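You operate a simulated robot arm through the tools that you are given. There is no shell and no other tool. Be economical: measure what you need, move in short steps, check, and stop when the job is done.

The job below is to be done with a simulated two-armed robot. You get a single attempt, and the scene is never put back.

TASK
Take the white dryer on the bench marked twelve and put it away on the bench marked eight. Then fetch the green module and stand it on the bench marked nine. Then open the lid of the airing box. Keep to this order. Set down upright: green module.

The check looks at the end state, three seconds after you hand in, the way a careful person would. Anything else that was tipped, shoved, dropped, spilled or broken makes it a failure. Lids that push on must go on centred and level and be pressed home; caps that screw on are set level and turned clockwise until they are tight.

THE ROBOT
Two 7-joint arms with two-finger parallel grippers on one trunk, on a base that drives. Base frame: it is fixed to the floor where the robot stands at the start and does not move with it; the origin is under the middle of the robot, x ahead of it, y to its left, z up. Units: m, rad, N and s.
The left shoulder is at the start at [0.05, 0.161, 1.098], the right one opposite. With the tool pointing down near the work surface each hand reaches from about 0.18 to 0.68 m from the robot's upright axis, wherever it stands, measured 20 degrees to its own side. Places, roughly: bench marked eight [3.4, -0.6, 0.8]; bench marked nine [2.4, 1.3, 0.8]; green module [1, 1.5, 0.75]; lid of the airing box [2.6, 1.2, 0.9]. Payload 3.43 kg a hand.
The tool frame of a hand sits at the grasp point between the pads (the TCP): z along the fingers, y along the line on which they close. The tips reach 0.03 m beyond it. The gripper opens to 0.094 m. The fingers are 0.028 m wide and 0.01 m thick; the gripper's body (0.05 by 0.096 m) begins 0.055 m behind the TCP.
Orientation is that of the tool frame in the base frame, as a unit quaternion [w, x, y, z]. With the fingers straight down and closing along the base's y, the tool's x points along the base's -x, its y along +y and its z along -z.

THE INTERFACE
- The arms move only by the tool apply_moves. It takes "left_steps", "right_steps" or both (then of equal length, played together; a hand with none holds still); each is a list of rows, each a list of 2 entries, a list of its own where there are three numbers: the shift along the tool's x, y, z in units of 200 mm (1.0 is 200 mm), then the turn, a rotation vector about the tool's x, y, z in units of 45 degrees (1.0 is 45 degrees). In form: [[[x, y, z], [wx, wy, wz]], ...]. A call has 1 to 10 rows; each row is the pose to reach, as a shift and turn from the pose commanded when the call began, along the tool's axes at that moment. "left_jaw" and "right_jaw" are, for a hand that has rows, the opening in per cent of the stroke, from 0 (shut) to 100 (fully open), set as the call begins (left out, the last holds). A call with a number of a shift or a turn outside -1 to 1 is refused whole. Each row takes 0.2 s and may step no farther than 0.05 m and 0.15 rad from the row before; otherwise, or with a gripper value out of range, the whole call is refused. A pose out of reach is approached as far as the arm can. The call stops where the force on the tool passes 40 N (or 10 N more than at its start, if that is more) or the arm is blocked; 0.2 s more then pass. The fingers move at their own pace (about 0.045 m/s each) and stop on an object; they squeeze with about 30 N. The grip force told is the motor's: it shows also when the fingers shut on nothing. Time passes only in rows, and 0.2 s behind the last, so rows that repeat a pose let the fingers close. It gives the time, the measured TCP pose, the force on the tool (base axes), the opening and the grip force at its end, in the units of the frame above (readings bear some noise), with the torque about the TCP (base axes, N m) and any sound that the robot's microphone picked up.
- Cameras (640 x 400 px; columns grow to the right, rows downward): "scene" is now at [0.1324, 0.0039, 1.2321]; the picture's right is [0.05, -1.00, 0.00], its down [-0.48, -0.02, -0.88] and it looks along [0.88, 0.04, -0.48] (base axes); focal length 264 px, centre (320, 200). "left" rides on the left gripper at [0.076, -0.014, -0.102] in its tool frame; the picture's right is [0.18, 0.98, 0.00], its down [-0.75, 0.14, -0.64] and it looks along [-0.63, 0.12, 0.77] (tool axes); focal length 243 px, centre (320, 200). "right" rides on the right gripper at [0.076, 0.014, -0.102] in its tool frame; the picture's right is [-0.18, 0.98, 0.00], its down [-0.75, -0.14, -0.64] and it looks along [-0.63, -0.12, 0.77] (tool axes); focal length 243 px, centre (320, 200). There is no depth. A picture from a camera that has moved, and an enlarged one, comes with that camera's place and axes in the base frame and with its lens.
- snapshot(camera): a new picture of that camera. It takes no simulated time.
- move_column(by): slides the trunk up (or, below 0, down) by that many m; the arms and the scene camera ride with it, the base frame stays. It gives what a move gives, with no picture.
- steer(legs): drives the robot by 1 to 6 legs, each [ahead, left, turn to the left] in m, m and rad, along the robot's own axes; the way and the turn of a leg run together, so that a leg with both is an arc; at most 1.5 m and 3.142 rad a leg. The arms and the cameras ride along, it lands a little off, and it stops where it bumps. It gives what a move gives.
- aim_head(pan, tilt): turns the head with the scene camera to pan (to the left, within 1.396 rad either way) and tilt (down, from -0.506 to 1.204), counted from straight ahead of the robot. It gives what a move gives.
- inspect(camera, box): a new picture of the part [left, top, right, bottom] of that camera's present view, enlarged. It takes no simulated time.
- sign_off(): hands the job in; it is judged then, once.

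Work in short steps. Places have to be worked out from the pictures, the camera data and where the tool is seen: move nearer, look again, correct. Check each grasp and each placing, and mend what went wrong. You have 165 turns and 138 pictures in all, those below and enlarged ones among them. Open the grippers and draw the arms clear of the work before you hand the job in, unless the task says otherwise; then end with one line.

The tools are called as a command line: name --argument value ..., lists and objects as JSON in quotes. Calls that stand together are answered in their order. apply_moves: Moves the arms, as the interface text tells. Its arguments: {"type":"object","properties":{"left_steps":{"type":"array","items":{"type":"array"}},"left_jaw":{"type":"number"},"right_steps":{"type":"array","items":{"type":"array"}},"right_jaw":{"type":"number"}},"required":[]} The other tools are called the same way: move_column (by) slides the trunk up or down; steer (legs) drives the base; aim_head (pan, tilt) turns the head that bears the scene camera; snapshot (camera) takes a picture; inspect (camera, box) takes an enlarged picture of a part of a camera's view; sign_off () hands the job in.

At the start:

```text
time: 0.0
left_eef_pos: [0.2925, 0.1856, 1.0056]
left_tool_rot: [0.0, 0.0, 1.0, 0.0]
left_wrist_force: [0.0, -0.4, 0.5]
left_ft_torque: [0.01, -0.02, 0.02]
left_finger_gap: 0.0939
left_grip_force: 0.0
right_eef_pos: [0.3328, -0.1025, 1.055]
right_tool_rot: [0.0, 0.001, 1.0, 0.001]
right_wrist_force: [0.1, -0.3, 0.7]
right_ft_torque: [-0.01, 0.03, -0.03]
right_finger_gap: 0.0941
right_grip_force: 0.1
trunk travel left (down, up): [-0.125, 0.142]
robot x, y, heading: [-0.0009, 0.0001, 0.011]
head pan, tilt: [0.049, 0.497]
```

scene: 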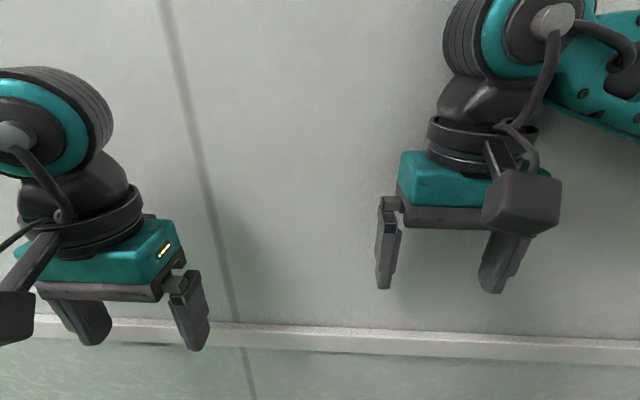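
right: 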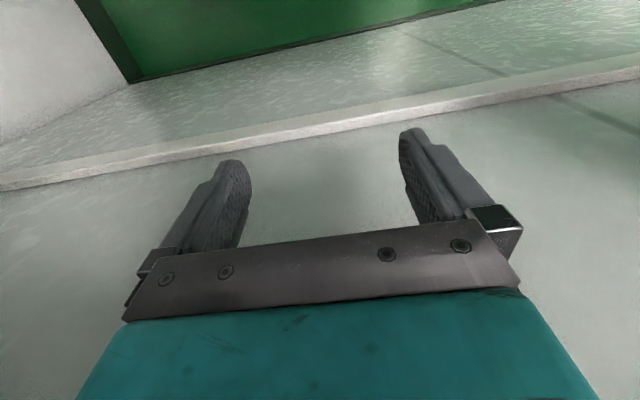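
left: 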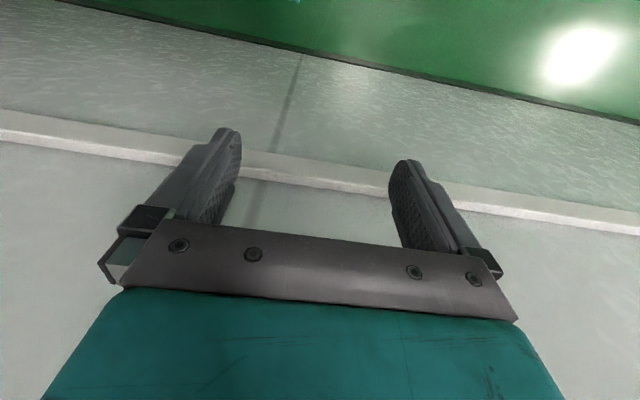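

The scene camera sees only a wall or partition and floor ahead. I look around with the head raised.

aim_head --pan 0.0 --tilt 0.0

snapshot --camera "scene"

aim_head --pan 1.2 --tilt 0.2

snapshot --camera "scene"

aim_head --pan -1.2 --tilt 0.2

snapshot --camera "scene"

```text
time: 0.9
left_eef_pos: [0.2931, 0.1865, 1.0055]
left_tool_rot: [0.0, 0.0, 1.0, 0.001]
left_wrist_force: [0.3, 0.1, -0.2]
left_ft_torque: [0.0, 0.01, -0.02]
left_finger_gap: 0.0939
left_grip_force: 0.0
right_eef_pos: [0.3306, -0.1018, 1.0555]
right_tool_rot: [0.0, 0.001, 1.0, 0.001]
right_wrist_force: [-0.1, 0.2, -0.1]
right_ft_torque: [0.01, -0.03, -0.01]
right_finger_gap: 0.094
right_grip_force: 0.0
trunk travel left (down, up): [-0.125, 0.142]
robot x, y, heading: [0.0, 0.0005, -0.004]
head pan, tilt: [0.0, 0.0]
```

```text
134 pictures are left
camera scene: at [0.1315, -0.0006, 1.278], right [0.0, -1.0, 0.0], down [0.0, 0.0, -1.0], along [1.0, 0.0, 0.0], focal length 264 px, centre (320, 200)
```

scene: 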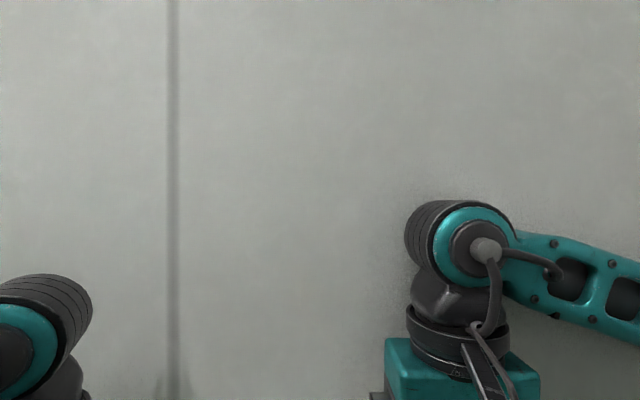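

```text
time: 2.3
left_eef_pos: [0.2915, 0.1866, 1.0055]
left_tool_rot: [0.001, 0.0, 1.0, 0.0]
left_wrist_force: [0.5, -0.8, -0.8]
left_ft_torque: [0.0, -0.02, 0.06]
left_finger_gap: 0.0942
left_grip_force: 0.0
right_eef_pos: [0.3318, -0.1016, 1.056]
right_tool_rot: [0.0, 0.001, 1.0, 0.001]
right_wrist_force: [0.3, -0.1, -0.7]
right_ft_torque: [-0.01, -0.03, -0.02]
right_finger_gap: 0.0942
right_grip_force: 0.1
trunk travel left (down, up): [-0.125, 0.142]
robot x, y, heading: [0.001, 0.002, 0.001]
head pan, tilt: [1.201, 0.201]
```

```text
133 pictures are left
camera scene: at [0.0753, 0.0862, 1.2596], right [0.93, -0.36, 0.0], down [-0.07, -0.19, -0.98], along [0.35, 0.91, -0.2], focal length 264 px, centre (320, 200)
```

scene: 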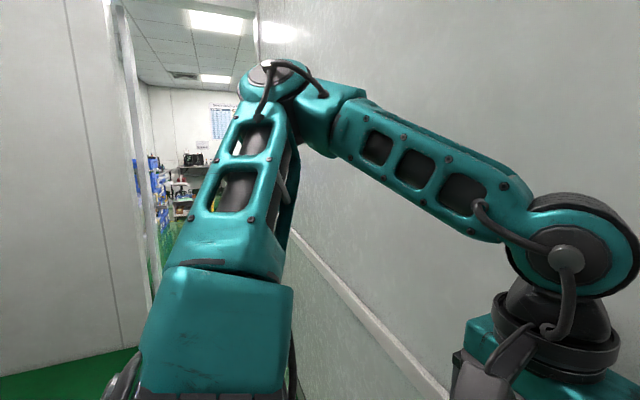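

```text
time: 4.5
left_eef_pos: [0.2931, 0.1859, 1.0058]
left_tool_rot: [-0.001, 0.0, 1.0, 0.0]
left_wrist_force: [0.6, 0.4, -0.2]
left_ft_torque: [0.01, -0.03, 0.04]
left_finger_gap: 0.0941
left_grip_force: 0.1
right_eef_pos: [0.3323, -0.1028, 1.0565]
right_tool_rot: [0.0, 0.001, 1.0, 0.001]
right_wrist_force: [1.2, 0.7, -0.1]
right_ft_torque: [-0.03, 0.02, -0.01]
right_finger_gap: 0.0941
right_grip_force: 0.1
trunk travel left (down, up): [-0.125, 0.142]
robot x, y, heading: [0.0039, -0.0029, -0.002]
head pan, tilt: [-1.201, 0.201]
```

```text
132 pictures are left
camera scene: at [0.0752, -0.0875, 1.2596], right [-0.93, -0.36, 0.0], down [-0.07, 0.19, -0.98], along [0.35, -0.91, -0.2], focal length 264 px, centre (320, 200)
```

scene: 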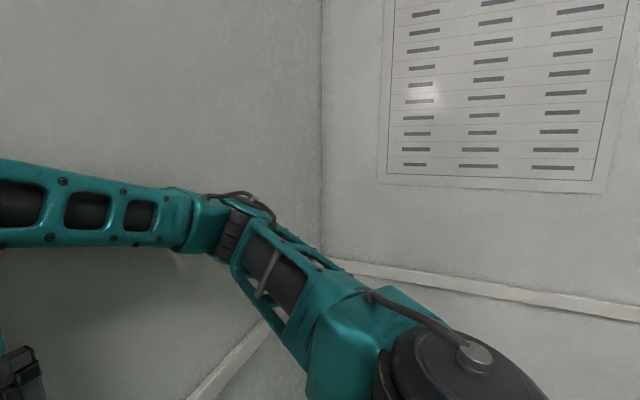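

The robot stands in a nook with a wall close ahead and a doorway to its left. I check further back before driving.

aim_head --pan -1.396 --tilt 0.5

snapshot --camera "scene"

aim_head --pan 1.396 --tilt 0.4

snapshot --camera "scene"

```text
time: 5.3
left_eef_pos: [0.2921, 0.1859, 1.0056]
left_tool_rot: [-0.001, 0.0, 1.0, 0.0]
left_wrist_force: [0.1, 0.5, -0.1]
left_ft_torque: [0.0, 0.0, 0.03]
left_finger_gap: 0.0944
left_grip_force: 0.0
right_eef_pos: [0.3315, -0.1023, 1.0566]
right_tool_rot: [0.0, 0.001, 1.0, 0.001]
right_wrist_force: [-0.1, -0.2, -0.4]
right_ft_torque: [0.01, -0.02, -0.05]
right_finger_gap: 0.0939
right_grip_force: 0.0
trunk travel left (down, up): [-0.125, 0.142]
robot x, y, heading: [0.0006, -0.0006, 0.002]
head pan, tilt: [-1.396, 0.499]
```

```text
131 pictures are left
camera scene: at [0.0574, -0.0902, 1.2319], right [-0.98, -0.17, 0.0], down [-0.08, 0.47, -0.88], along [0.15, -0.86, -0.48], focal length 264 px, centre (320, 200)
```

scene: 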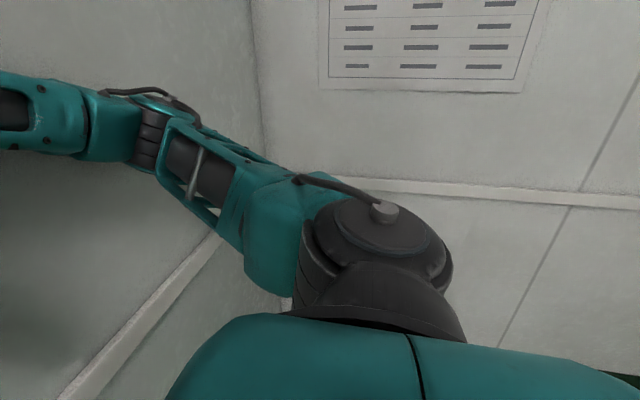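

```text
time: 7.8
left_eef_pos: [0.2925, 0.1865, 1.0052]
left_tool_rot: [0.0, 0.0, 1.0, 0.0]
left_wrist_force: [0.2, -0.7, 0.3]
left_ft_torque: [0.03, -0.01, 0.02]
left_finger_gap: 0.0938
left_grip_force: 0.0
right_eef_pos: [0.3319, -0.1011, 1.0561]
right_tool_rot: [0.0, 0.001, 1.0, 0.001]
right_wrist_force: [-0.2, 0.3, 0.5]
right_ft_torque: [-0.05, 0.01, 0.02]
right_finger_gap: 0.0941
right_grip_force: 0.1
trunk travel left (down, up): [-0.125, 0.142]
robot x, y, heading: [-0.0014, 0.0023, 0.001]
head pan, tilt: [1.396, 0.4]
```

```text
130 pictures are left
camera scene: at [0.0576, 0.0906, 1.241], right [0.98, -0.17, 0.0], down [-0.07, -0.38, -0.92], along [0.16, 0.91, -0.39], focal length 264 px, centre (320, 200)
```

scene: 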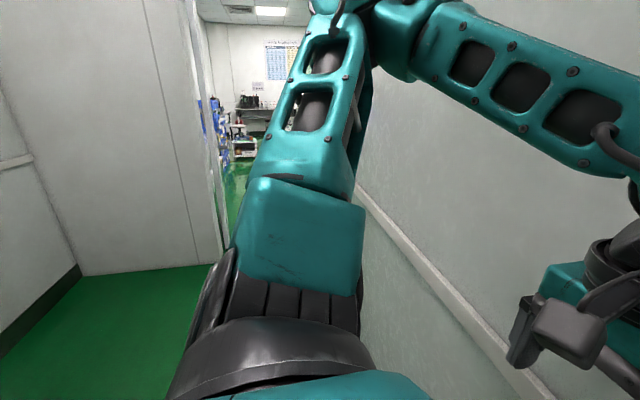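

There's free floor behind (about 1.3 m). I back off, turn left 90° and look through the doorway.

steer --legs '[[-0.4, 0, 0], [0, 0, 1.57]]'

aim_head --pan 0 --tilt 0.2

snapshot --camera "scene"

```text
time: 14.2
left_eef_pos: [-0.6007, 0.2937, 1.0063]
left_tool_rot: [0.0, -0.707, 0.708, 0.0]
left_wrist_force: [-0.4, 0.4, 0.6]
left_ft_torque: [0.0, 0.01, 0.0]
left_finger_gap: 0.0945
left_grip_force: 0.0
right_eef_pos: [-0.313, 0.3316, 1.0565]
right_tool_rot: [-0.001, -0.705, 0.709, 0.0]
right_wrist_force: [0.1, -0.2, -0.5]
right_ft_torque: [0.01, -0.02, -0.01]
right_finger_gap: 0.094
right_grip_force: 0.1
trunk travel left (down, up): [-0.125, 0.142]
robot x, y, heading: [-0.4168, 0.0015, 1.572]
head pan, tilt: [1.396, 0.4]
```

```text
time: 15.7
left_eef_pos: [-0.6005, 0.2928, 1.006]
left_tool_rot: [0.0, -0.706, 0.708, 0.0]
left_wrist_force: [0.0, 0.1, 1.0]
left_ft_torque: [0.0, -0.01, -0.01]
left_finger_gap: 0.0939
left_grip_force: 0.0
right_eef_pos: [-0.3123, 0.3318, 1.0556]
right_tool_rot: [-0.001, -0.706, 0.708, 0.001]
right_wrist_force: [0.3, 0.6, 0.0]
right_ft_torque: [0.03, 0.0, -0.01]
right_finger_gap: 0.094
right_grip_force: 0.1
trunk travel left (down, up): [-0.125, 0.142]
robot x, y, heading: [-0.4151, -0.0025, 1.568]
head pan, tilt: [0.0, 0.201]
```

```text
129 pictures are left
camera scene: at [-0.4128, 0.1329, 1.2596], right [1.0, 0.0, 0.0], down [0.0, -0.2, -0.98], along [0.0, 0.98, -0.2], focal length 264 px, centre (320, 200)
```

scene: 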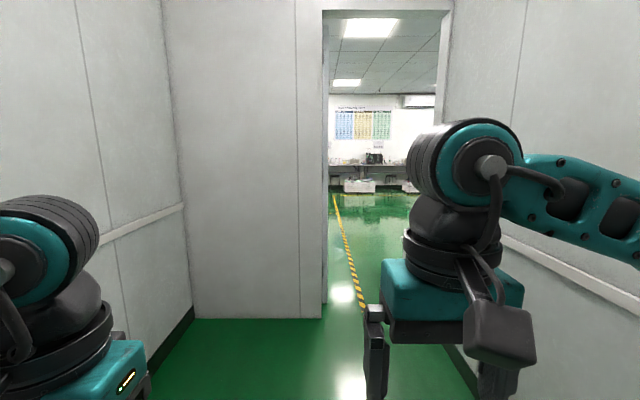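

The doorway spans about x −0.41…0.36, which is narrow for the out-swung elbows. I extend both arms forward so the elbows come in, and then look to see how wide I am.

apply_moves --left_steps '[[[-0.24, -0.02, 0], [0, 0, 0]], [[-0.48, -0.04, 0], [0, 0, 0]], [[-0.72, -0.06, 0], [0, 0, 0]], [[-0.96, -0.08, 0], [0, 0, 0]], [[-1, -0.1, 0], [0, 0, 0]]]' --right_steps '[[[-0.24, 0, 0], [0, 0, 0]], [[-0.48, 0, 0], [0, 0, 0]], [[-0.72, 0, 0], [0, 0, 0]], [[-0.96, 0, 0], [0, 0, 0]], [[-1, 0, 0], [0, 0, 0]]]'

aim_head --pan -0.8 --tilt 0.4

snapshot --camera "scene"

aim_head --pan 0.8 --tilt 0.4

snapshot --camera "scene"

```text
time: 16.9
left_eef_pos: [-0.5799, 0.4936, 1.0052]
left_tool_rot: [-0.001, -0.706, 0.708, 0.0]
left_wrist_force: [0.3, -0.5, 0.3]
left_ft_torque: [0.02, -0.01, -0.01]
left_finger_gap: 0.094
left_grip_force: 0.1
right_eef_pos: [-0.3137, 0.5308, 1.0571]
right_tool_rot: [0.0, -0.706, 0.708, 0.002]
right_wrist_force: [-0.3, 0.7, 0.6]
right_ft_torque: [0.03, -0.01, -0.03]
right_finger_gap: 0.0943
right_grip_force: 0.1
trunk travel left (down, up): [-0.125, 0.142]
robot x, y, heading: [-0.4145, -0.0028, 1.569]
head pan, tilt: [0.0, 0.201]
```

```text
time: 18.0
left_eef_pos: [-0.5799, 0.4923, 1.0052]
left_tool_rot: [0.0, 0.707, -0.707, 0.0]
left_wrist_force: [-0.3, 0.1, 0.0]
left_ft_torque: [0.0, -0.01, 0.02]
left_finger_gap: 0.0942
left_grip_force: 0.0
right_eef_pos: [-0.3139, 0.531, 1.0559]
right_tool_rot: [0.0, -0.706, 0.708, 0.001]
right_wrist_force: [-0.2, -0.3, -0.6]
right_ft_torque: [0.01, 0.0, -0.03]
right_finger_gap: 0.0941
right_grip_force: 0.1
trunk travel left (down, up): [-0.125, 0.142]
robot x, y, heading: [-0.4124, -0.0002, 1.567]
head pan, tilt: [-0.799, 0.4]
```

```text
128 pictures are left
camera scene: at [-0.3464, 0.1043, 1.241], right [0.7, -0.72, 0.0], down [-0.28, -0.27, -0.92], along [0.66, 0.64, -0.39], focal length 264 px, centre (320, 200)
```

scene: 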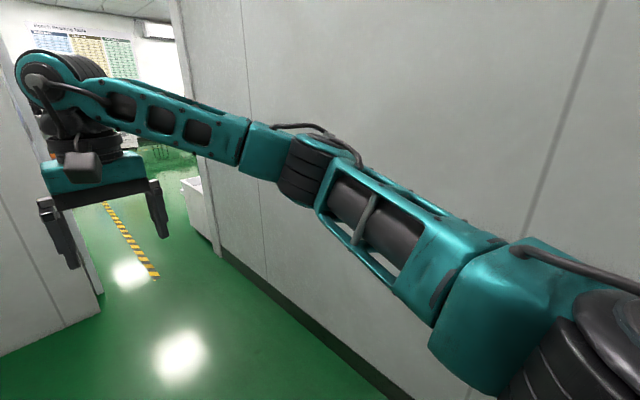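

```text
time: 19.7
left_eef_pos: [-0.5822, 0.4931, 1.0053]
left_tool_rot: [-0.001, -0.706, 0.708, 0.0]
left_wrist_force: [-0.8, -0.4, -1.0]
left_ft_torque: [0.01, 0.0, 0.01]
left_finger_gap: 0.0938
left_grip_force: 0.1
right_eef_pos: [-0.3132, 0.5313, 1.0568]
right_tool_rot: [0.0, -0.706, 0.709, 0.001]
right_wrist_force: [0.2, 0.8, -0.3]
right_ft_torque: [0.0, -0.03, 0.02]
right_finger_gap: 0.0939
right_grip_force: 0.1
trunk travel left (down, up): [-0.125, 0.142]
robot x, y, heading: [-0.4101, 0.001, 1.569]
head pan, tilt: [0.799, 0.4]
```

```text
127 pictures are left
camera scene: at [-0.4792, 0.1045, 1.241], right [0.7, 0.72, 0.0], down [0.28, -0.27, -0.92], along [-0.66, 0.64, -0.39], focal length 264 px, centre (320, 200)
```

scene: 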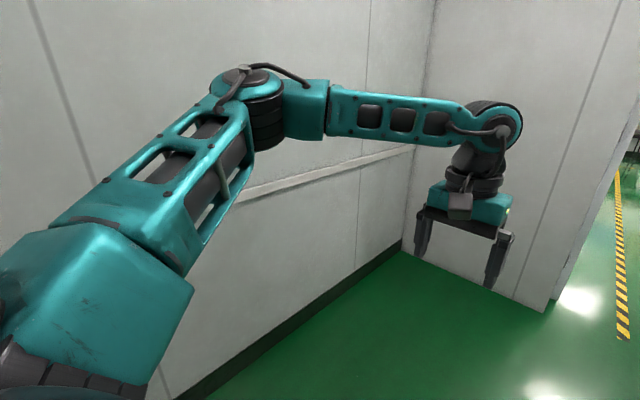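

The elbows have narrowed, but the left one still sticks out about 0.37 m. I extend further and bring the hands slightly inward.

apply_moves --left_steps '[[[-0.24, 0, -0.03], [0, 0, 0]], [[-0.44, -0.02, -0.05], [0, 0, 0]], [[-0.62, -0.05, -0.05], [0, 0, 0]]]' --right_steps '[[[-0.2, 0, 0], [0, 0, 0]], [[-0.4, 0, 0], [0, 0, 0]], [[-0.45, 0, 0], [0, 0, 0]]]'

snapshot --camera "scene"

aim_head --pan -0.8 --tilt 0.4

snapshot --camera "scene"

```text
time: 20.5
left_eef_pos: [-0.6199, 0.5364, 1.0148]
left_tool_rot: [0.0, -0.707, 0.707, 0.0]
left_wrist_force: [0.0, -0.4, 0.1]
left_ft_torque: [0.01, 0.0, 0.05]
left_finger_gap: 0.0941
left_grip_force: 0.0
left hand out of reach, approached as far as the arm can: row 1, 2, 3
right_eef_pos: [-0.3127, 0.6117, 1.0557]
right_tool_rot: [0.0, -0.706, 0.708, 0.001]
right_wrist_force: [0.5, 0.2, 0.2]
right_ft_torque: [0.02, 0.01, 0.0]
right_finger_gap: 0.094
right_grip_force: 0.0
right hand out of reach, approached as far as the arm can: row 3
trunk travel left (down, up): [-0.125, 0.142]
robot x, y, heading: [-0.4151, -0.0019, 1.571]
head pan, tilt: [0.799, 0.4]
```

```text
126 pictures are left
camera scene: at [-0.479, 0.1044, 1.2411], right [0.7, 0.72, 0.0], down [0.28, -0.27, -0.92], along [-0.66, 0.64, -0.39], focal length 264 px, centre (320, 200)
```

scene: 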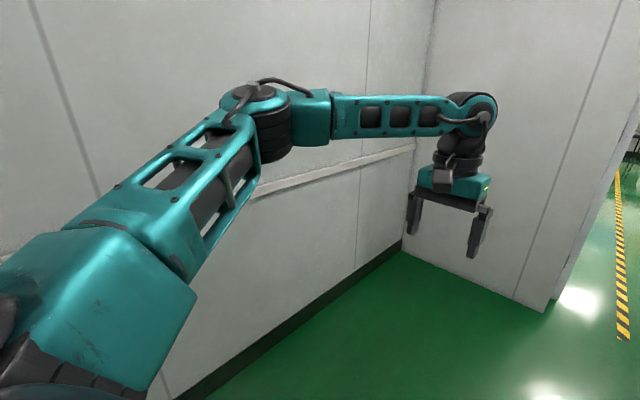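

```text
time: 22.2
left_eef_pos: [-0.6192, 0.5362, 1.0143]
left_tool_rot: [0.0, -0.706, 0.708, 0.0]
left_wrist_force: [-0.6, 0.2, 1.1]
left_ft_torque: [0.0, 0.03, 0.0]
left_finger_gap: 0.0937
left_grip_force: 0.1
right_eef_pos: [-0.3134, 0.611, 1.0544]
right_tool_rot: [-0.001, -0.705, 0.709, 0.0]
right_wrist_force: [-0.2, 0.5, 0.4]
right_ft_torque: [-0.01, 0.0, 0.0]
right_finger_gap: 0.0941
right_grip_force: 0.0
trunk travel left (down, up): [-0.125, 0.142]
robot x, y, heading: [-0.4134, -0.0008, 1.569]
head pan, tilt: [-0.799, 0.4]
```

```text
125 pictures are left
camera scene: at [-0.3464, 0.1043, 1.241], right [0.7, -0.72, 0.0], down [-0.28, -0.27, -0.92], along [0.66, 0.64, -0.39], focal length 264 px, centre (320, 200)
```

scene: 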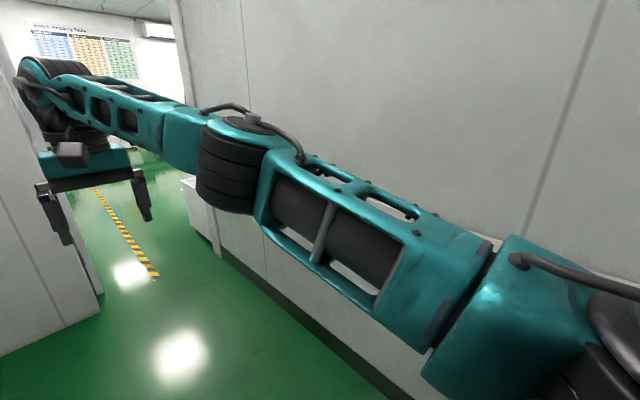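

Right half-width is now about 0.25 m and left about 0.42 m, so it fits with the axis at x≈0.06. I line up with the doorway and look.

steer --legs '[[0, -0.44, 0], [0.4, 0, 0]]'

aim_head --pan 0 --tilt 0.35

snapshot --camera "scene"

```text
time: 26.9
left_eef_pos: [-0.1999, 0.9397, 1.0153]
left_tool_rot: [0.001, 0.708, -0.706, 0.0]
left_wrist_force: [0.3, -0.8, 0.3]
left_ft_torque: [0.06, -0.01, -0.04]
left_finger_gap: 0.0943
left_grip_force: 0.1
right_eef_pos: [0.1057, 1.0156, 1.055]
right_tool_rot: [0.001, 0.708, -0.707, -0.001]
right_wrist_force: [-0.2, 0.0, -0.5]
right_ft_torque: [0.0, -0.01, -0.01]
right_finger_gap: 0.0943
right_grip_force: 0.1
trunk travel left (down, up): [-0.125, 0.142]
robot x, y, heading: [0.0102, 0.4041, 1.575]
head pan, tilt: [-0.799, 0.4]
```

```text
time: 28.0
left_eef_pos: [-0.1995, 0.9379, 1.0155]
left_tool_rot: [-0.001, 0.708, -0.707, 0.0]
left_wrist_force: [-0.4, 0.4, 0.4]
left_ft_torque: [0.0, 0.03, 0.0]
left_finger_gap: 0.0938
left_grip_force: 0.0
right_eef_pos: [0.1058, 1.015, 1.0551]
right_tool_rot: [-0.001, -0.707, 0.707, 0.002]
right_wrist_force: [0.1, -0.3, -0.7]
right_ft_torque: [-0.01, 0.02, 0.01]
right_finger_gap: 0.094
right_grip_force: 0.1
trunk travel left (down, up): [-0.125, 0.142]
robot x, y, heading: [0.0077, 0.4002, 1.573]
head pan, tilt: [0.0, 0.351]
```

```text
124 pictures are left
camera scene: at [0.0093, 0.5359, 1.2456], right [1.0, 0.0, 0.0], down [0.0, -0.34, -0.94], along [0.0, 0.94, -0.34], focal length 264 px, centre (320, 200)
```

scene: 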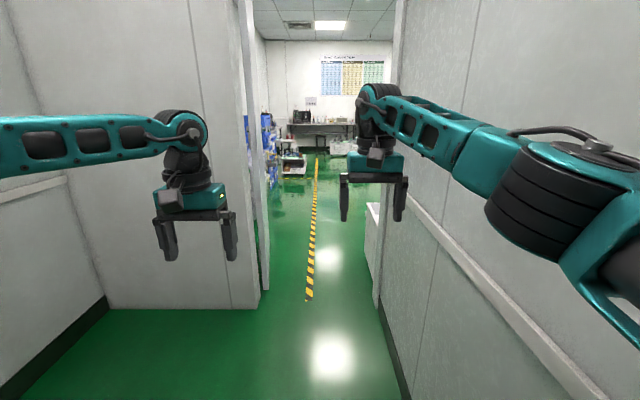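

The doorway is x −0.386…0.39, with something white just behind its right side (x≥0.34). I bring the left hand inward and higher, mirroring the right arm, to tuck the left elbow.

apply_moves --left_steps '[[[0, -0.2, -0.1], [0, 0, 0]], [[0, -0.4, -0.2], [0, 0, 0]], [[0, -0.5, -0.2], [0, 0, 0]], [[-0.2, -0.5, -0.2], [0, 0, 0]], [[-0.36, -0.5, -0.2], [0, 0, 0]]]'

aim_head --pan 0.6 --tilt 0.35

snapshot --camera "scene"

```text
time: 29.2
left_eef_pos: [-0.1749, 0.9171, 1.0414]
left_tool_rot: [-0.001, 0.708, -0.706, 0.0]
left_wrist_force: [-0.8, -0.1, -0.3]
left_ft_torque: [0.01, 0.04, -0.01]
left_finger_gap: 0.0939
left_grip_force: 0.1
left hand out of reach, approached as far as the arm can: row 1, 2, 3, 4, 5
right_eef_pos: [0.107, 1.0155, 1.0547]
right_tool_rot: [0.0, 0.707, -0.707, -0.001]
right_wrist_force: [0.3, 0.3, 0.2]
right_ft_torque: [-0.01, -0.04, 0.0]
right_finger_gap: 0.0939
right_grip_force: 0.0
trunk travel left (down, up): [-0.125, 0.142]
robot x, y, heading: [0.0072, 0.401, 1.567]
head pan, tilt: [0.0, 0.351]
```

```text
time: 30.2
left_eef_pos: [-0.1752, 0.917, 1.0422]
left_tool_rot: [-0.001, 0.708, -0.706, 0.0]
left_wrist_force: [0.1, -0.1, 0.6]
left_ft_torque: [-0.02, -0.01, 0.04]
left_finger_gap: 0.0937
left_grip_force: 0.0
right_eef_pos: [0.106, 1.0146, 1.0541]
right_tool_rot: [-0.001, 0.708, -0.707, -0.002]
right_wrist_force: [0.8, 0.5, -0.8]
right_ft_torque: [-0.01, 0.04, -0.01]
right_finger_gap: 0.0942
right_grip_force: 0.0
trunk travel left (down, up): [-0.125, 0.142]
robot x, y, heading: [0.0083, 0.4014, 1.576]
head pan, tilt: [0.6, 0.351]
```

```text
123 pictures are left
camera scene: at [-0.0433, 0.5195, 1.2456], right [0.82, 0.57, 0.0], down [0.19, -0.28, -0.94], along [-0.53, 0.77, -0.34], focal length 264 px, centre (320, 200)
```

scene: 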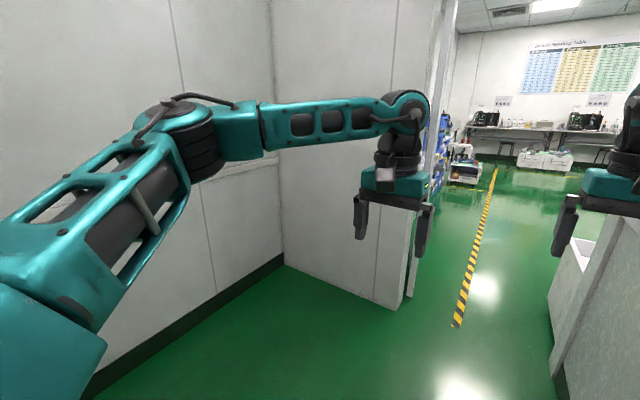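

The left arm is still limited here; I try lowering the hand and then extending, where its reach is greater.

apply_moves --left_steps '[[[0, 0, 0.22], [0, 0, 0]], [[0, 0, 0.44], [0, 0, 0]], [[0, 0, 0.66], [0, 0, 0]], [[0, 0, 0.88], [0, 0, 0]], [[-0.2, -0.1, 0.9], [0, 0, 0]], [[-0.4, -0.2, 0.9], [0, 0, 0]]]'

snapshot --camera "scene"

```text
time: 31.6
left_eef_pos: [-0.201, 0.9147, 0.8998]
left_tool_rot: [-0.003, 0.708, -0.706, 0.0]
left_wrist_force: [-0.3, 0.1, -0.1]
left_ft_torque: [-0.02, 0.02, 0.0]
left_finger_gap: 0.0939
left_grip_force: 0.0
left hand out of reach, approached as far as the arm can: row 3, 4, 5, 6
right_eef_pos: [0.1071, 1.0156, 1.0559]
right_tool_rot: [0.0, -0.707, 0.708, 0.002]
right_wrist_force: [-0.1, -0.2, 0.2]
right_ft_torque: [0.03, -0.02, 0.0]
right_finger_gap: 0.0941
right_grip_force: 0.1
trunk travel left (down, up): [-0.125, 0.142]
robot x, y, heading: [0.0072, 0.4004, 1.57]
head pan, tilt: [0.6, 0.351]
```

```text
122 pictures are left
camera scene: at [-0.0433, 0.5194, 1.2456], right [0.82, 0.57, 0.0], down [0.19, -0.28, -0.94], along [-0.53, 0.77, -0.34], focal length 264 px, centre (320, 200)
```

scene: 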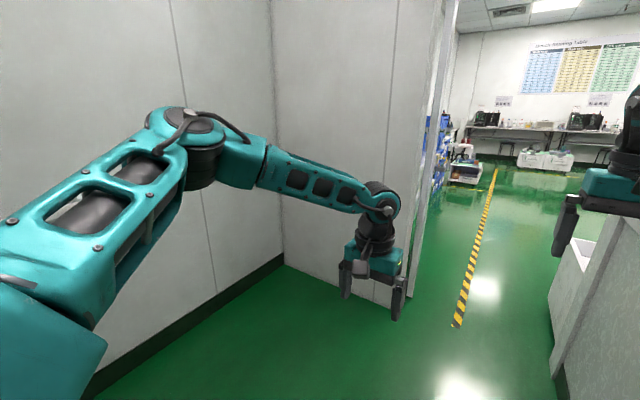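

Not helpful, but the estimated margins suffice. I align to x≈0.055 and approach the door, then check the left elbow.

steer --legs '[[0, -0.045, 0], [0.95, 0, 0]]'

aim_head --pan 0.9 --tilt 0.2

snapshot --camera "scene"

aim_head --pan -0.7 --tilt 0.5

snapshot --camera "scene"

```text
time: 37.1
left_eef_pos: [-0.1595, 1.8681, 0.899]
left_tool_rot: [-0.001, 0.71, -0.705, 0.0]
left_wrist_force: [-0.7, -0.4, -1.2]
left_ft_torque: [-0.01, -0.04, 0.03]
left_finger_gap: 0.094
left_grip_force: 0.1
right_eef_pos: [0.1468, 1.9671, 1.0559]
right_tool_rot: [0.0, 0.707, -0.707, 0.0]
right_wrist_force: [0.5, -0.6, 0.9]
right_ft_torque: [-0.01, 0.0, -0.02]
right_finger_gap: 0.0942
right_grip_force: 0.1
trunk travel left (down, up): [-0.125, 0.142]
robot x, y, heading: [0.048, 1.3544, 1.574]
head pan, tilt: [0.6, 0.351]
```

```text
time: 37.9
left_eef_pos: [-0.1592, 1.8668, 0.8989]
left_tool_rot: [-0.002, 0.709, -0.705, 0.0]
left_wrist_force: [0.7, 0.4, -0.6]
left_ft_torque: [0.01, 0.0, 0.03]
left_finger_gap: 0.0938
left_grip_force: 0.0
right_eef_pos: [0.1464, 1.9671, 1.056]
right_tool_rot: [0.0, 0.708, -0.706, -0.002]
right_wrist_force: [0.5, -0.8, -0.4]
right_ft_torque: [0.0, -0.05, -0.03]
right_finger_gap: 0.0938
right_grip_force: 0.1
trunk travel left (down, up): [-0.125, 0.142]
robot x, y, heading: [0.0549, 1.3548, 1.577]
head pan, tilt: [0.901, 0.201]
```

```text
121 pictures are left
camera scene: at [-0.0219, 1.4525, 1.2595], right [0.62, 0.79, 0.0], down [0.16, -0.12, -0.98], along [-0.77, 0.61, -0.2], focal length 264 px, centre (320, 200)
```

scene: 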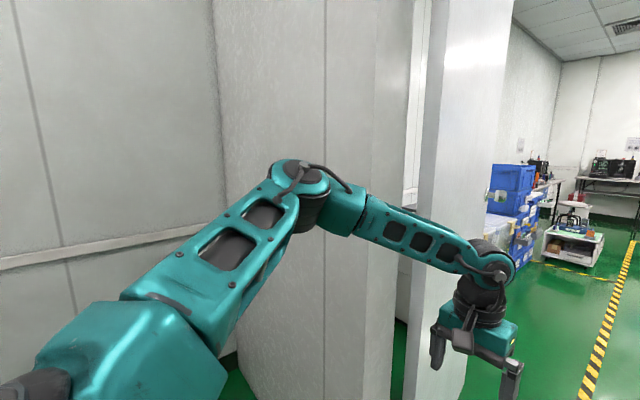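

```text
time: 39.5
left_eef_pos: [-0.1595, 1.8668, 0.8987]
left_tool_rot: [-0.002, 0.709, -0.705, -0.001]
left_wrist_force: [0.4, 0.3, 0.9]
left_ft_torque: [0.0, 0.01, -0.02]
left_finger_gap: 0.0938
left_grip_force: 0.0
right_eef_pos: [0.1461, 1.9667, 1.0557]
right_tool_rot: [0.0, 0.707, -0.707, -0.002]
right_wrist_force: [-0.4, -0.5, -0.7]
right_ft_torque: [-0.01, -0.01, 0.0]
right_finger_gap: 0.0942
right_grip_force: 0.0
trunk travel left (down, up): [-0.125, 0.142]
robot x, y, heading: [0.0478, 1.3567, 1.574]
head pan, tilt: [-0.7, 0.499]
```

```text
120 pictures are left
camera scene: at [0.1096, 1.4648, 1.2319], right [0.77, -0.64, 0.0], down [-0.31, -0.37, -0.88], along [0.56, 0.67, -0.48], focal length 264 px, centre (320, 200)
```

scene: 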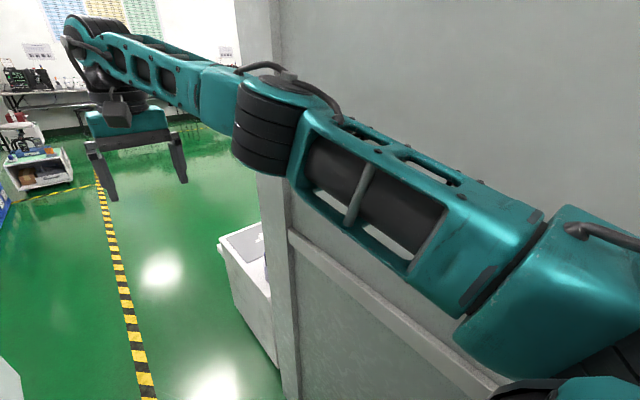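

Left elbow clearance is about 4–5 cm. I shift right by 3 cm and pass the elbow through.

steer --legs '[[0, -0.03, 0], [0.4, 0, 0]]'

aim_head --pan -0.5 --tilt 0.6

snapshot --camera "scene"

aim_head --pan 1.2 --tilt 0.3

snapshot --camera "scene"

```text
time: 40.5
left_eef_pos: [-0.1506, 1.8678, 0.8985]
left_tool_rot: [-0.002, 0.709, -0.705, 0.001]
left_wrist_force: [0.2, 0.0, 0.5]
left_ft_torque: [0.01, 0.02, -0.01]
left_finger_gap: 0.094
left_grip_force: 0.1
right_eef_pos: [0.1562, 1.9684, 1.0544]
right_tool_rot: [0.001, 0.707, -0.707, -0.002]
right_wrist_force: [1.0, -0.1, 0.0]
right_ft_torque: [-0.02, -0.03, -0.02]
right_finger_gap: 0.094
right_grip_force: 0.1
trunk travel left (down, up): [-0.125, 0.142]
robot x, y, heading: [0.0611, 1.3522, 1.576]
head pan, tilt: [-0.7, 0.499]
stopped in leg 1: the robot was blocked; the commanded pose is now the measured one
```

```text
time: 41.2
left_eef_pos: [-0.1515, 1.8683, 0.8997]
left_tool_rot: [-0.002, 0.708, -0.706, 0.0]
left_wrist_force: [0.6, -1.0, 0.1]
left_ft_torque: [0.02, -0.04, -0.02]
left_finger_gap: 0.0939
left_grip_force: 0.2
right_eef_pos: [0.1562, 1.967, 1.0556]
right_tool_rot: [-0.001, 0.708, -0.706, -0.002]
right_wrist_force: [0.2, 1.0, -0.5]
right_ft_torque: [-0.01, -0.01, 0.01]
right_finger_gap: 0.094
right_grip_force: 0.1
trunk travel left (down, up): [-0.125, 0.142]
robot x, y, heading: [0.0552, 1.3566, 1.576]
head pan, tilt: [-0.499, 0.6]
```

```text
119 pictures are left
camera scene: at [0.1014, 1.4728, 1.2228], right [0.88, -0.48, 0.0], down [-0.27, -0.5, -0.83], along [0.39, 0.73, -0.56], focal length 264 px, centre (320, 200)
```

scene: 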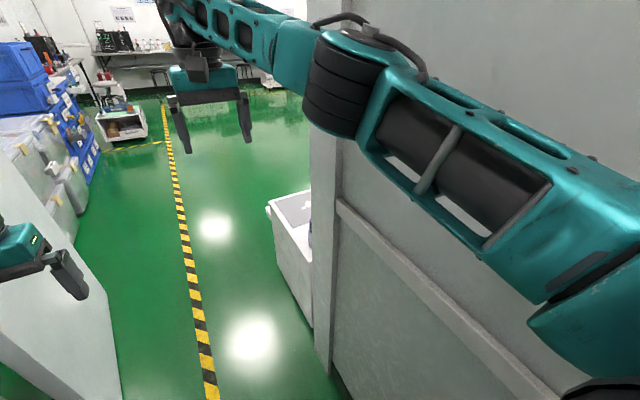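

```text
time: 43.0
left_eef_pos: [-0.1515, 1.8679, 0.9001]
left_tool_rot: [-0.002, 0.708, -0.706, 0.0]
left_wrist_force: [0.2, 0.6, -0.1]
left_ft_torque: [0.02, -0.01, 0.04]
left_finger_gap: 0.0942
left_grip_force: 0.1
right_eef_pos: [0.1556, 1.9664, 1.0556]
right_tool_rot: [0.0, 0.707, -0.707, -0.002]
right_wrist_force: [-0.2, -0.3, 0.2]
right_ft_torque: [-0.01, -0.02, 0.0]
right_finger_gap: 0.094
right_grip_force: 0.0
trunk travel left (down, up): [-0.125, 0.142]
robot x, y, heading: [0.0556, 1.3555, 1.576]
head pan, tilt: [1.201, 0.3]
```

```text
118 pictures are left
camera scene: at [-0.0278, 1.4285, 1.2503], right [0.36, 0.93, 0.0], down [0.28, -0.11, -0.96], along [-0.89, 0.34, -0.3], focal length 264 px, centre (320, 200)
```

scene: 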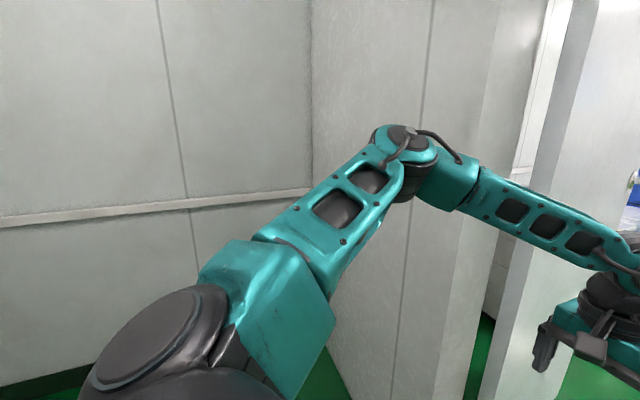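

A block on the right shows the base itself nearly touches the right wall, so it needs to go through near x≈0. I try turning the left hand inward about the vertical, in case a wrist limit is what keeps the elbow out.

steer --legs '[[0, 0.035, 0]]'

apply_moves --left_steps '[[[0, 0, -0.2], [0, 0, 0.18]], [[0, -0.1, -0.4], [0, 0, 0.36]], [[-0.15, -0.2, -0.5], [0, 0, 0.54]], [[-0.3, -0.3, -0.5], [0, 0, 0.72]], [[-0.45, -0.4, -0.5], [0, 0, 0.72]], [[-0.5, -0.4, -0.5], [0, 0, 0.72]]]'

snapshot --camera "scene"

```text
time: 43.8
left_eef_pos: [-0.1869, 1.8669, 0.8987]
left_tool_rot: [-0.002, 0.708, -0.706, 0.0]
left_wrist_force: [-0.3, -0.3, 0.5]
left_ft_torque: [-0.03, -0.03, 0.01]
left_finger_gap: 0.094
left_grip_force: 0.1
right_eef_pos: [0.1206, 1.9668, 1.0545]
right_tool_rot: [0.0, 0.708, -0.706, -0.001]
right_wrist_force: [-0.1, 0.2, 0.3]
right_ft_torque: [0.0, -0.03, 0.03]
right_finger_gap: 0.094
right_grip_force: 0.0
trunk travel left (down, up): [-0.125, 0.142]
robot x, y, heading: [0.026, 1.3555, 1.576]
head pan, tilt: [1.201, 0.3]
```

```text
time: 45.2
left_eef_pos: [-0.1703, 1.8816, 1.0001]
left_tool_rot: [0.002, -0.483, 0.876, 0.0]
left_wrist_force: [-0.5, 0.0, 0.2]
left_ft_torque: [-0.01, 0.05, 0.0]
left_finger_gap: 0.0941
left_grip_force: 0.1
left hand out of reach, approached as far as the arm can: row 3, 4, 5, 6
right_eef_pos: [0.1208, 1.9673, 1.0544]
right_tool_rot: [0.0, 0.707, -0.707, -0.001]
right_wrist_force: [-0.5, 0.0, 0.4]
right_ft_torque: [-0.02, 0.02, 0.01]
right_finger_gap: 0.0939
right_grip_force: 0.0
trunk travel left (down, up): [-0.125, 0.142]
robot x, y, heading: [0.0216, 1.3529, 1.575]
head pan, tilt: [1.201, 0.3]
```

```text
117 pictures are left
camera scene: at [-0.062, 1.4283, 1.2503], right [0.36, 0.93, 0.0], down [0.28, -0.11, -0.96], along [-0.89, 0.34, -0.3], focal length 264 px, centre (320, 200)
```

scene: 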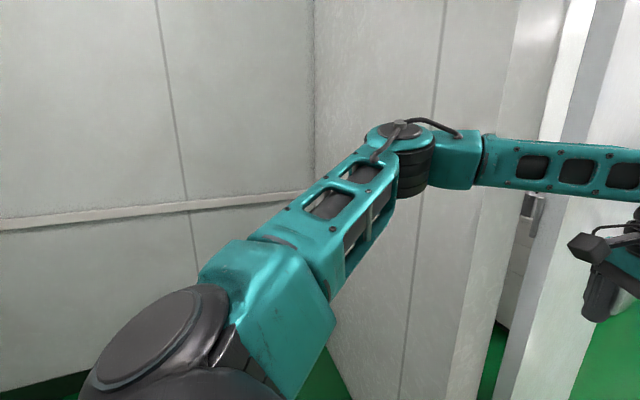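

Elbow stays put, but walls cannot be tipped and motion stops on contact, so I proceed straight through at x≈0.02 in a short leg.

steer --legs '[[0.45, 0, -0.004]]'

snapshot --camera "scene"

```text
time: 47.6
left_eef_pos: [-0.1639, 2.2545, 1.0128]
left_tool_rot: [0.001, -0.486, 0.874, 0.011]
left_wrist_force: [-0.5, -0.2, 0.8]
left_ft_torque: [0.0, -0.01, 0.0]
left_finger_gap: 0.0939
left_grip_force: 0.0
right_eef_pos: [0.1277, 2.3436, 1.0683]
right_tool_rot: [-0.002, 0.711, -0.703, -0.015]
right_wrist_force: [0.2, 0.8, -0.3]
right_ft_torque: [0.01, -0.01, 0.01]
right_finger_gap: 0.0936
right_grip_force: 0.0
trunk travel left (down, up): [-0.125, 0.142]
robot x, y, heading: [0.0311, 1.7494, 1.589]
head pan, tilt: [1.201, 0.3]
stopped in leg 1: the robot was blocked; the commanded pose is now the measured one
```

```text
116 pictures are left
camera scene: at [-0.0462, 1.799, 1.2536], right [0.35, 0.94, 0.02], down [0.26, -0.08, -0.96], along [-0.9, 0.34, -0.28], focal length 264 px, centre (320, 200)
```

scene: 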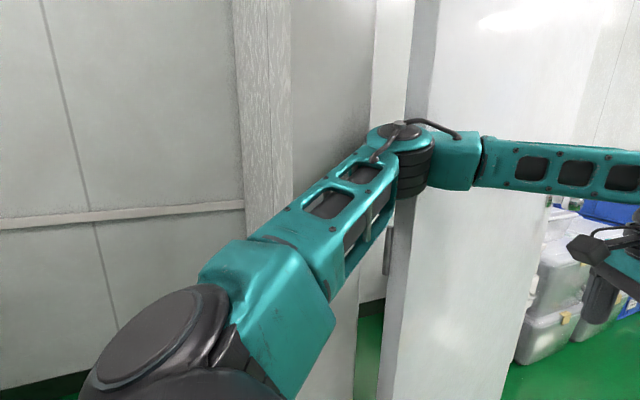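

Blocked at y≈1.75 with a slight tilt. I back off a little and look down at both sides of the base.

steer --legs '[[-0.06, 0, 0]]'

aim_head --pan -0.6 --tilt 1.1

snapshot --camera "scene"

aim_head --pan 0.6 --tilt 1.0

snapshot --camera "scene"

```text
time: 48.6
left_eef_pos: [-0.1663, 2.2141, 0.9946]
left_tool_rot: [-0.004, -0.486, 0.874, -0.004]
left_wrist_force: [0.1, 0.6, -0.5]
left_ft_torque: [-0.03, -0.02, 0.02]
left_finger_gap: 0.0939
left_grip_force: 0.1
right_eef_pos: [0.1248, 2.3037, 1.0522]
right_tool_rot: [0.003, 0.71, -0.704, -0.005]
right_wrist_force: [0.5, 0.5, -0.6]
right_ft_torque: [0.0, -0.03, -0.01]
right_finger_gap: 0.0942
right_grip_force: 0.0
trunk travel left (down, up): [-0.125, 0.142]
robot x, y, heading: [0.0267, 1.6909, 1.585]
head pan, tilt: [1.201, 0.3]
```

```text
time: 50.4
left_eef_pos: [-0.1668, 2.214, 0.9955]
left_tool_rot: [-0.004, -0.485, 0.875, -0.003]
left_wrist_force: [0.0, 0.1, -0.1]
left_ft_torque: [-0.02, 0.02, -0.03]
left_finger_gap: 0.0941
left_grip_force: 0.1
right_eef_pos: [0.1252, 2.3043, 1.0553]
right_tool_rot: [0.002, 0.71, -0.704, -0.005]
right_wrist_force: [-0.9, 0.4, -0.4]
right_ft_torque: [-0.03, 0.03, 0.05]
right_finger_gap: 0.094
right_grip_force: 0.0
trunk travel left (down, up): [-0.125, 0.142]
robot x, y, heading: [0.0302, 1.6929, 1.582]
head pan, tilt: [-0.6, 1.1]
```

```text
115 pictures are left
camera scene: at [0.0688, 1.7836, 1.1838], right [0.83, -0.56, -0.01], down [-0.5, -0.74, -0.45], along [0.25, 0.38, -0.89], focal length 264 px, centre (320, 200)
```

scene: 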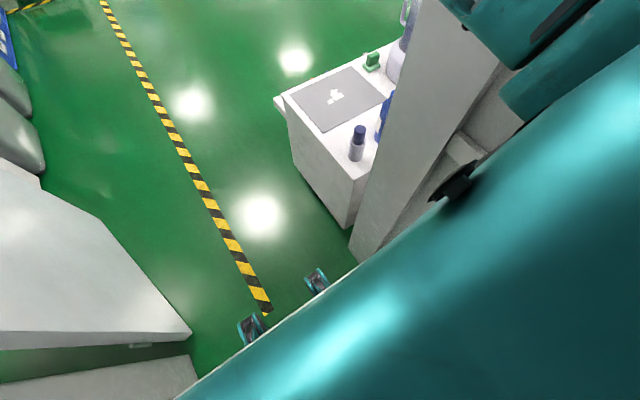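

```text
time: 51.8
left_eef_pos: [-0.1663, 2.2134, 0.9946]
left_tool_rot: [-0.004, -0.484, 0.875, -0.003]
left_wrist_force: [-0.5, 0.1, -0.3]
left_ft_torque: [0.02, -0.02, -0.02]
left_finger_gap: 0.0941
left_grip_force: 0.0
right_eef_pos: [0.1235, 2.3047, 1.0546]
right_tool_rot: [0.003, 0.71, -0.704, -0.005]
right_wrist_force: [0.7, 0.0, -0.4]
right_ft_torque: [-0.02, -0.01, 0.05]
right_finger_gap: 0.0939
right_grip_force: 0.1
trunk travel left (down, up): [-0.125, 0.142]
robot x, y, heading: [0.0281, 1.6932, 1.586]
head pan, tilt: [0.6, 1.0]
```

```text
114 pictures are left
camera scene: at [-0.0062, 1.7882, 1.191], right [0.82, 0.57, -0.01], down [0.48, -0.69, -0.54], along [-0.32, 0.44, -0.84], focal length 264 px, centre (320, 200)
```

scene: 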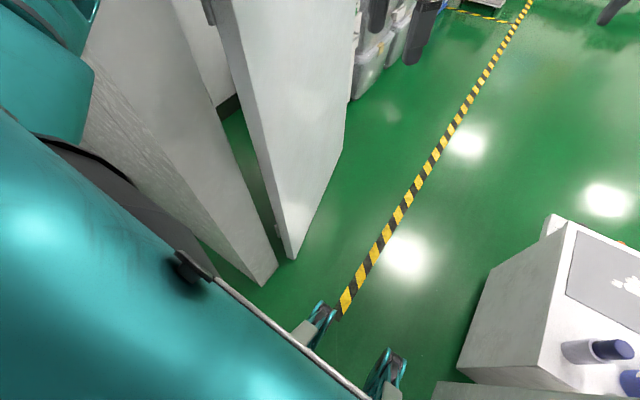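

The contact was the left elbow on the open door leaf's edge (≈[-0.38, 2.07]). I turn clockwise about 0.25 rad so the left elbow tucks in, and crab through along +y.

steer --legs '[[0, 0, -0.26], [0.2, 0.05, 0]]'

snapshot --camera "scene"

```text
time: 54.3
left_eef_pos: [-0.0252, 2.4548, 0.9937]
left_tool_rot: [-0.001, -0.365, 0.931, -0.005]
left_wrist_force: [0.2, -0.1, -0.1]
left_ft_torque: [-0.01, -0.02, -0.03]
left_finger_gap: 0.094
left_grip_force: 0.1
right_eef_pos: [0.2806, 2.4634, 1.0552]
right_tool_rot: [0.0, -0.61, 0.792, 0.002]
right_wrist_force: [-0.8, 0.8, -0.2]
right_ft_torque: [0.02, 0.01, -0.01]
right_finger_gap: 0.0944
right_grip_force: 0.1
trunk travel left (down, up): [-0.125, 0.142]
robot x, y, heading: [0.0241, 1.897, 1.316]
head pan, tilt: [0.6, 1.0]
```

```text
113 pictures are left
camera scene: at [0.017, 2.0018, 1.1907], right [0.94, 0.34, 0.0], down [0.28, -0.79, -0.54], along [-0.18, 0.51, -0.84], focal length 264 px, centre (320, 200)
```

scene: 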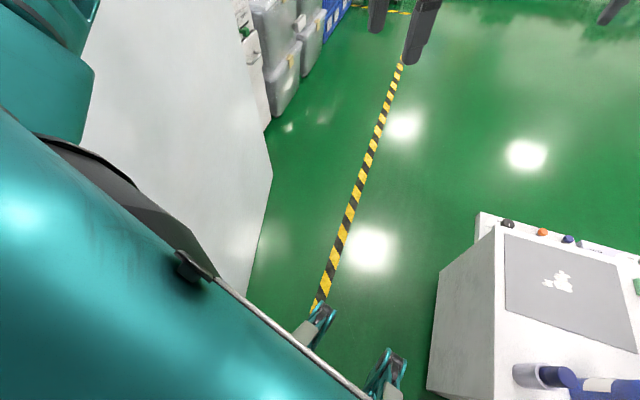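

Through. I continue past the leaf, straighten up, and then look around the lab.

steer --legs '[[0.3, 0.085, 0], [0, 0, 0.25], [0.5, 0, 0]]'

aim_head --pan -0.9 --tilt 0.3

snapshot --camera "scene"

aim_head --pan 0.0 --tilt 0.2

snapshot --camera "scene"

```text
time: 59.8
left_eef_pos: [-0.1704, 3.2326, 0.9933]
left_tool_rot: [-0.001, -0.481, 0.877, -0.004]
left_wrist_force: [-0.8, -0.6, 0.6]
left_ft_torque: [-0.02, -0.01, 0.01]
left_finger_gap: 0.0942
left_grip_force: 0.1
right_eef_pos: [0.1223, 3.3196, 1.0552]
right_tool_rot: [-0.001, -0.706, 0.709, 0.002]
right_wrist_force: [0.2, 0.0, 0.4]
right_ft_torque: [-0.04, 0.0, 0.0]
right_finger_gap: 0.094
right_grip_force: 0.0
trunk travel left (down, up): [-0.125, 0.142]
robot x, y, heading: [0.0228, 2.708, 1.566]
head pan, tilt: [0.6, 1.0]
```

```text
time: 61.4
left_eef_pos: [-0.1702, 3.2312, 0.9948]
left_tool_rot: [-0.001, -0.48, 0.877, -0.004]
left_wrist_force: [0.1, -0.9, 0.5]
left_ft_torque: [0.02, -0.02, 0.01]
left_finger_gap: 0.094
left_grip_force: 0.1
right_eef_pos: [0.1231, 3.3199, 1.0561]
right_tool_rot: [0.0, -0.706, 0.708, 0.003]
right_wrist_force: [0.7, -0.5, -0.4]
right_ft_torque: [0.02, -0.01, 0.01]
right_finger_gap: 0.0939
right_grip_force: 0.1
trunk travel left (down, up): [-0.125, 0.142]
robot x, y, heading: [0.0233, 2.7056, 1.569]
head pan, tilt: [-0.901, 0.3]
```

```text
112 pictures are left
camera scene: at [0.0965, 2.8049, 1.2503], right [0.62, -0.78, 0.0], down [-0.23, -0.18, -0.96], along [0.75, 0.59, -0.3], focal length 264 px, centre (320, 200)
```

scene: 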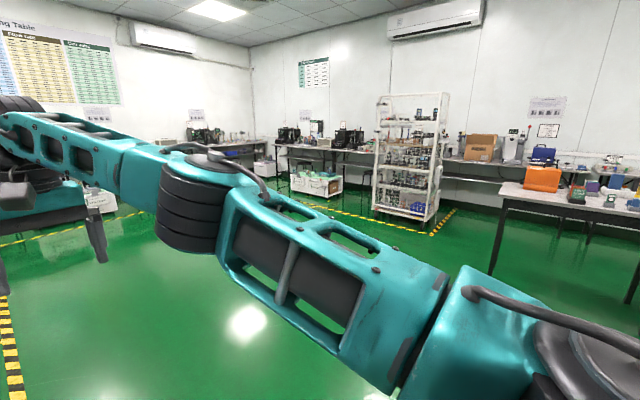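

```text
time: 62.6
left_eef_pos: [-0.17, 3.2312, 0.9942]
left_tool_rot: [0.0, -0.48, 0.877, -0.004]
left_wrist_force: [-0.3, 0.8, 0.2]
left_ft_torque: [0.02, -0.02, -0.04]
left_finger_gap: 0.0937
left_grip_force: 0.0
right_eef_pos: [0.1229, 3.3182, 1.0559]
right_tool_rot: [-0.001, -0.706, 0.708, 0.002]
right_wrist_force: [0.5, -0.5, 0.5]
right_ft_torque: [0.01, 0.02, 0.0]
right_finger_gap: 0.094
right_grip_force: 0.1
trunk travel left (down, up): [-0.125, 0.142]
robot x, y, heading: [0.0234, 2.7095, 1.57]
head pan, tilt: [0.0, 0.201]
```

```text
111 pictures are left
camera scene: at [0.0235, 2.8401, 1.2596], right [1.0, 0.0, 0.0], down [0.0, -0.2, -0.98], along [0.0, 0.98, -0.2], focal length 264 px, centre (320, 200)
```

scene: 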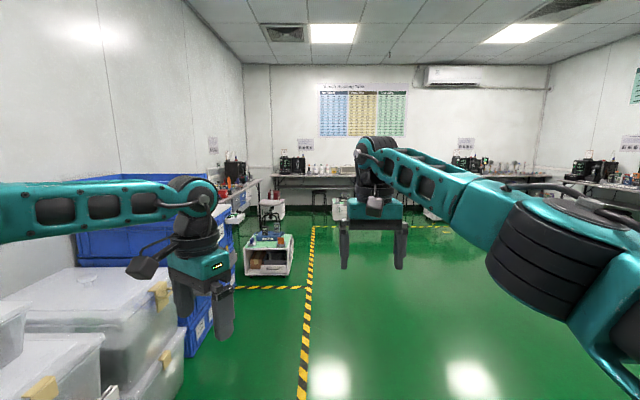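

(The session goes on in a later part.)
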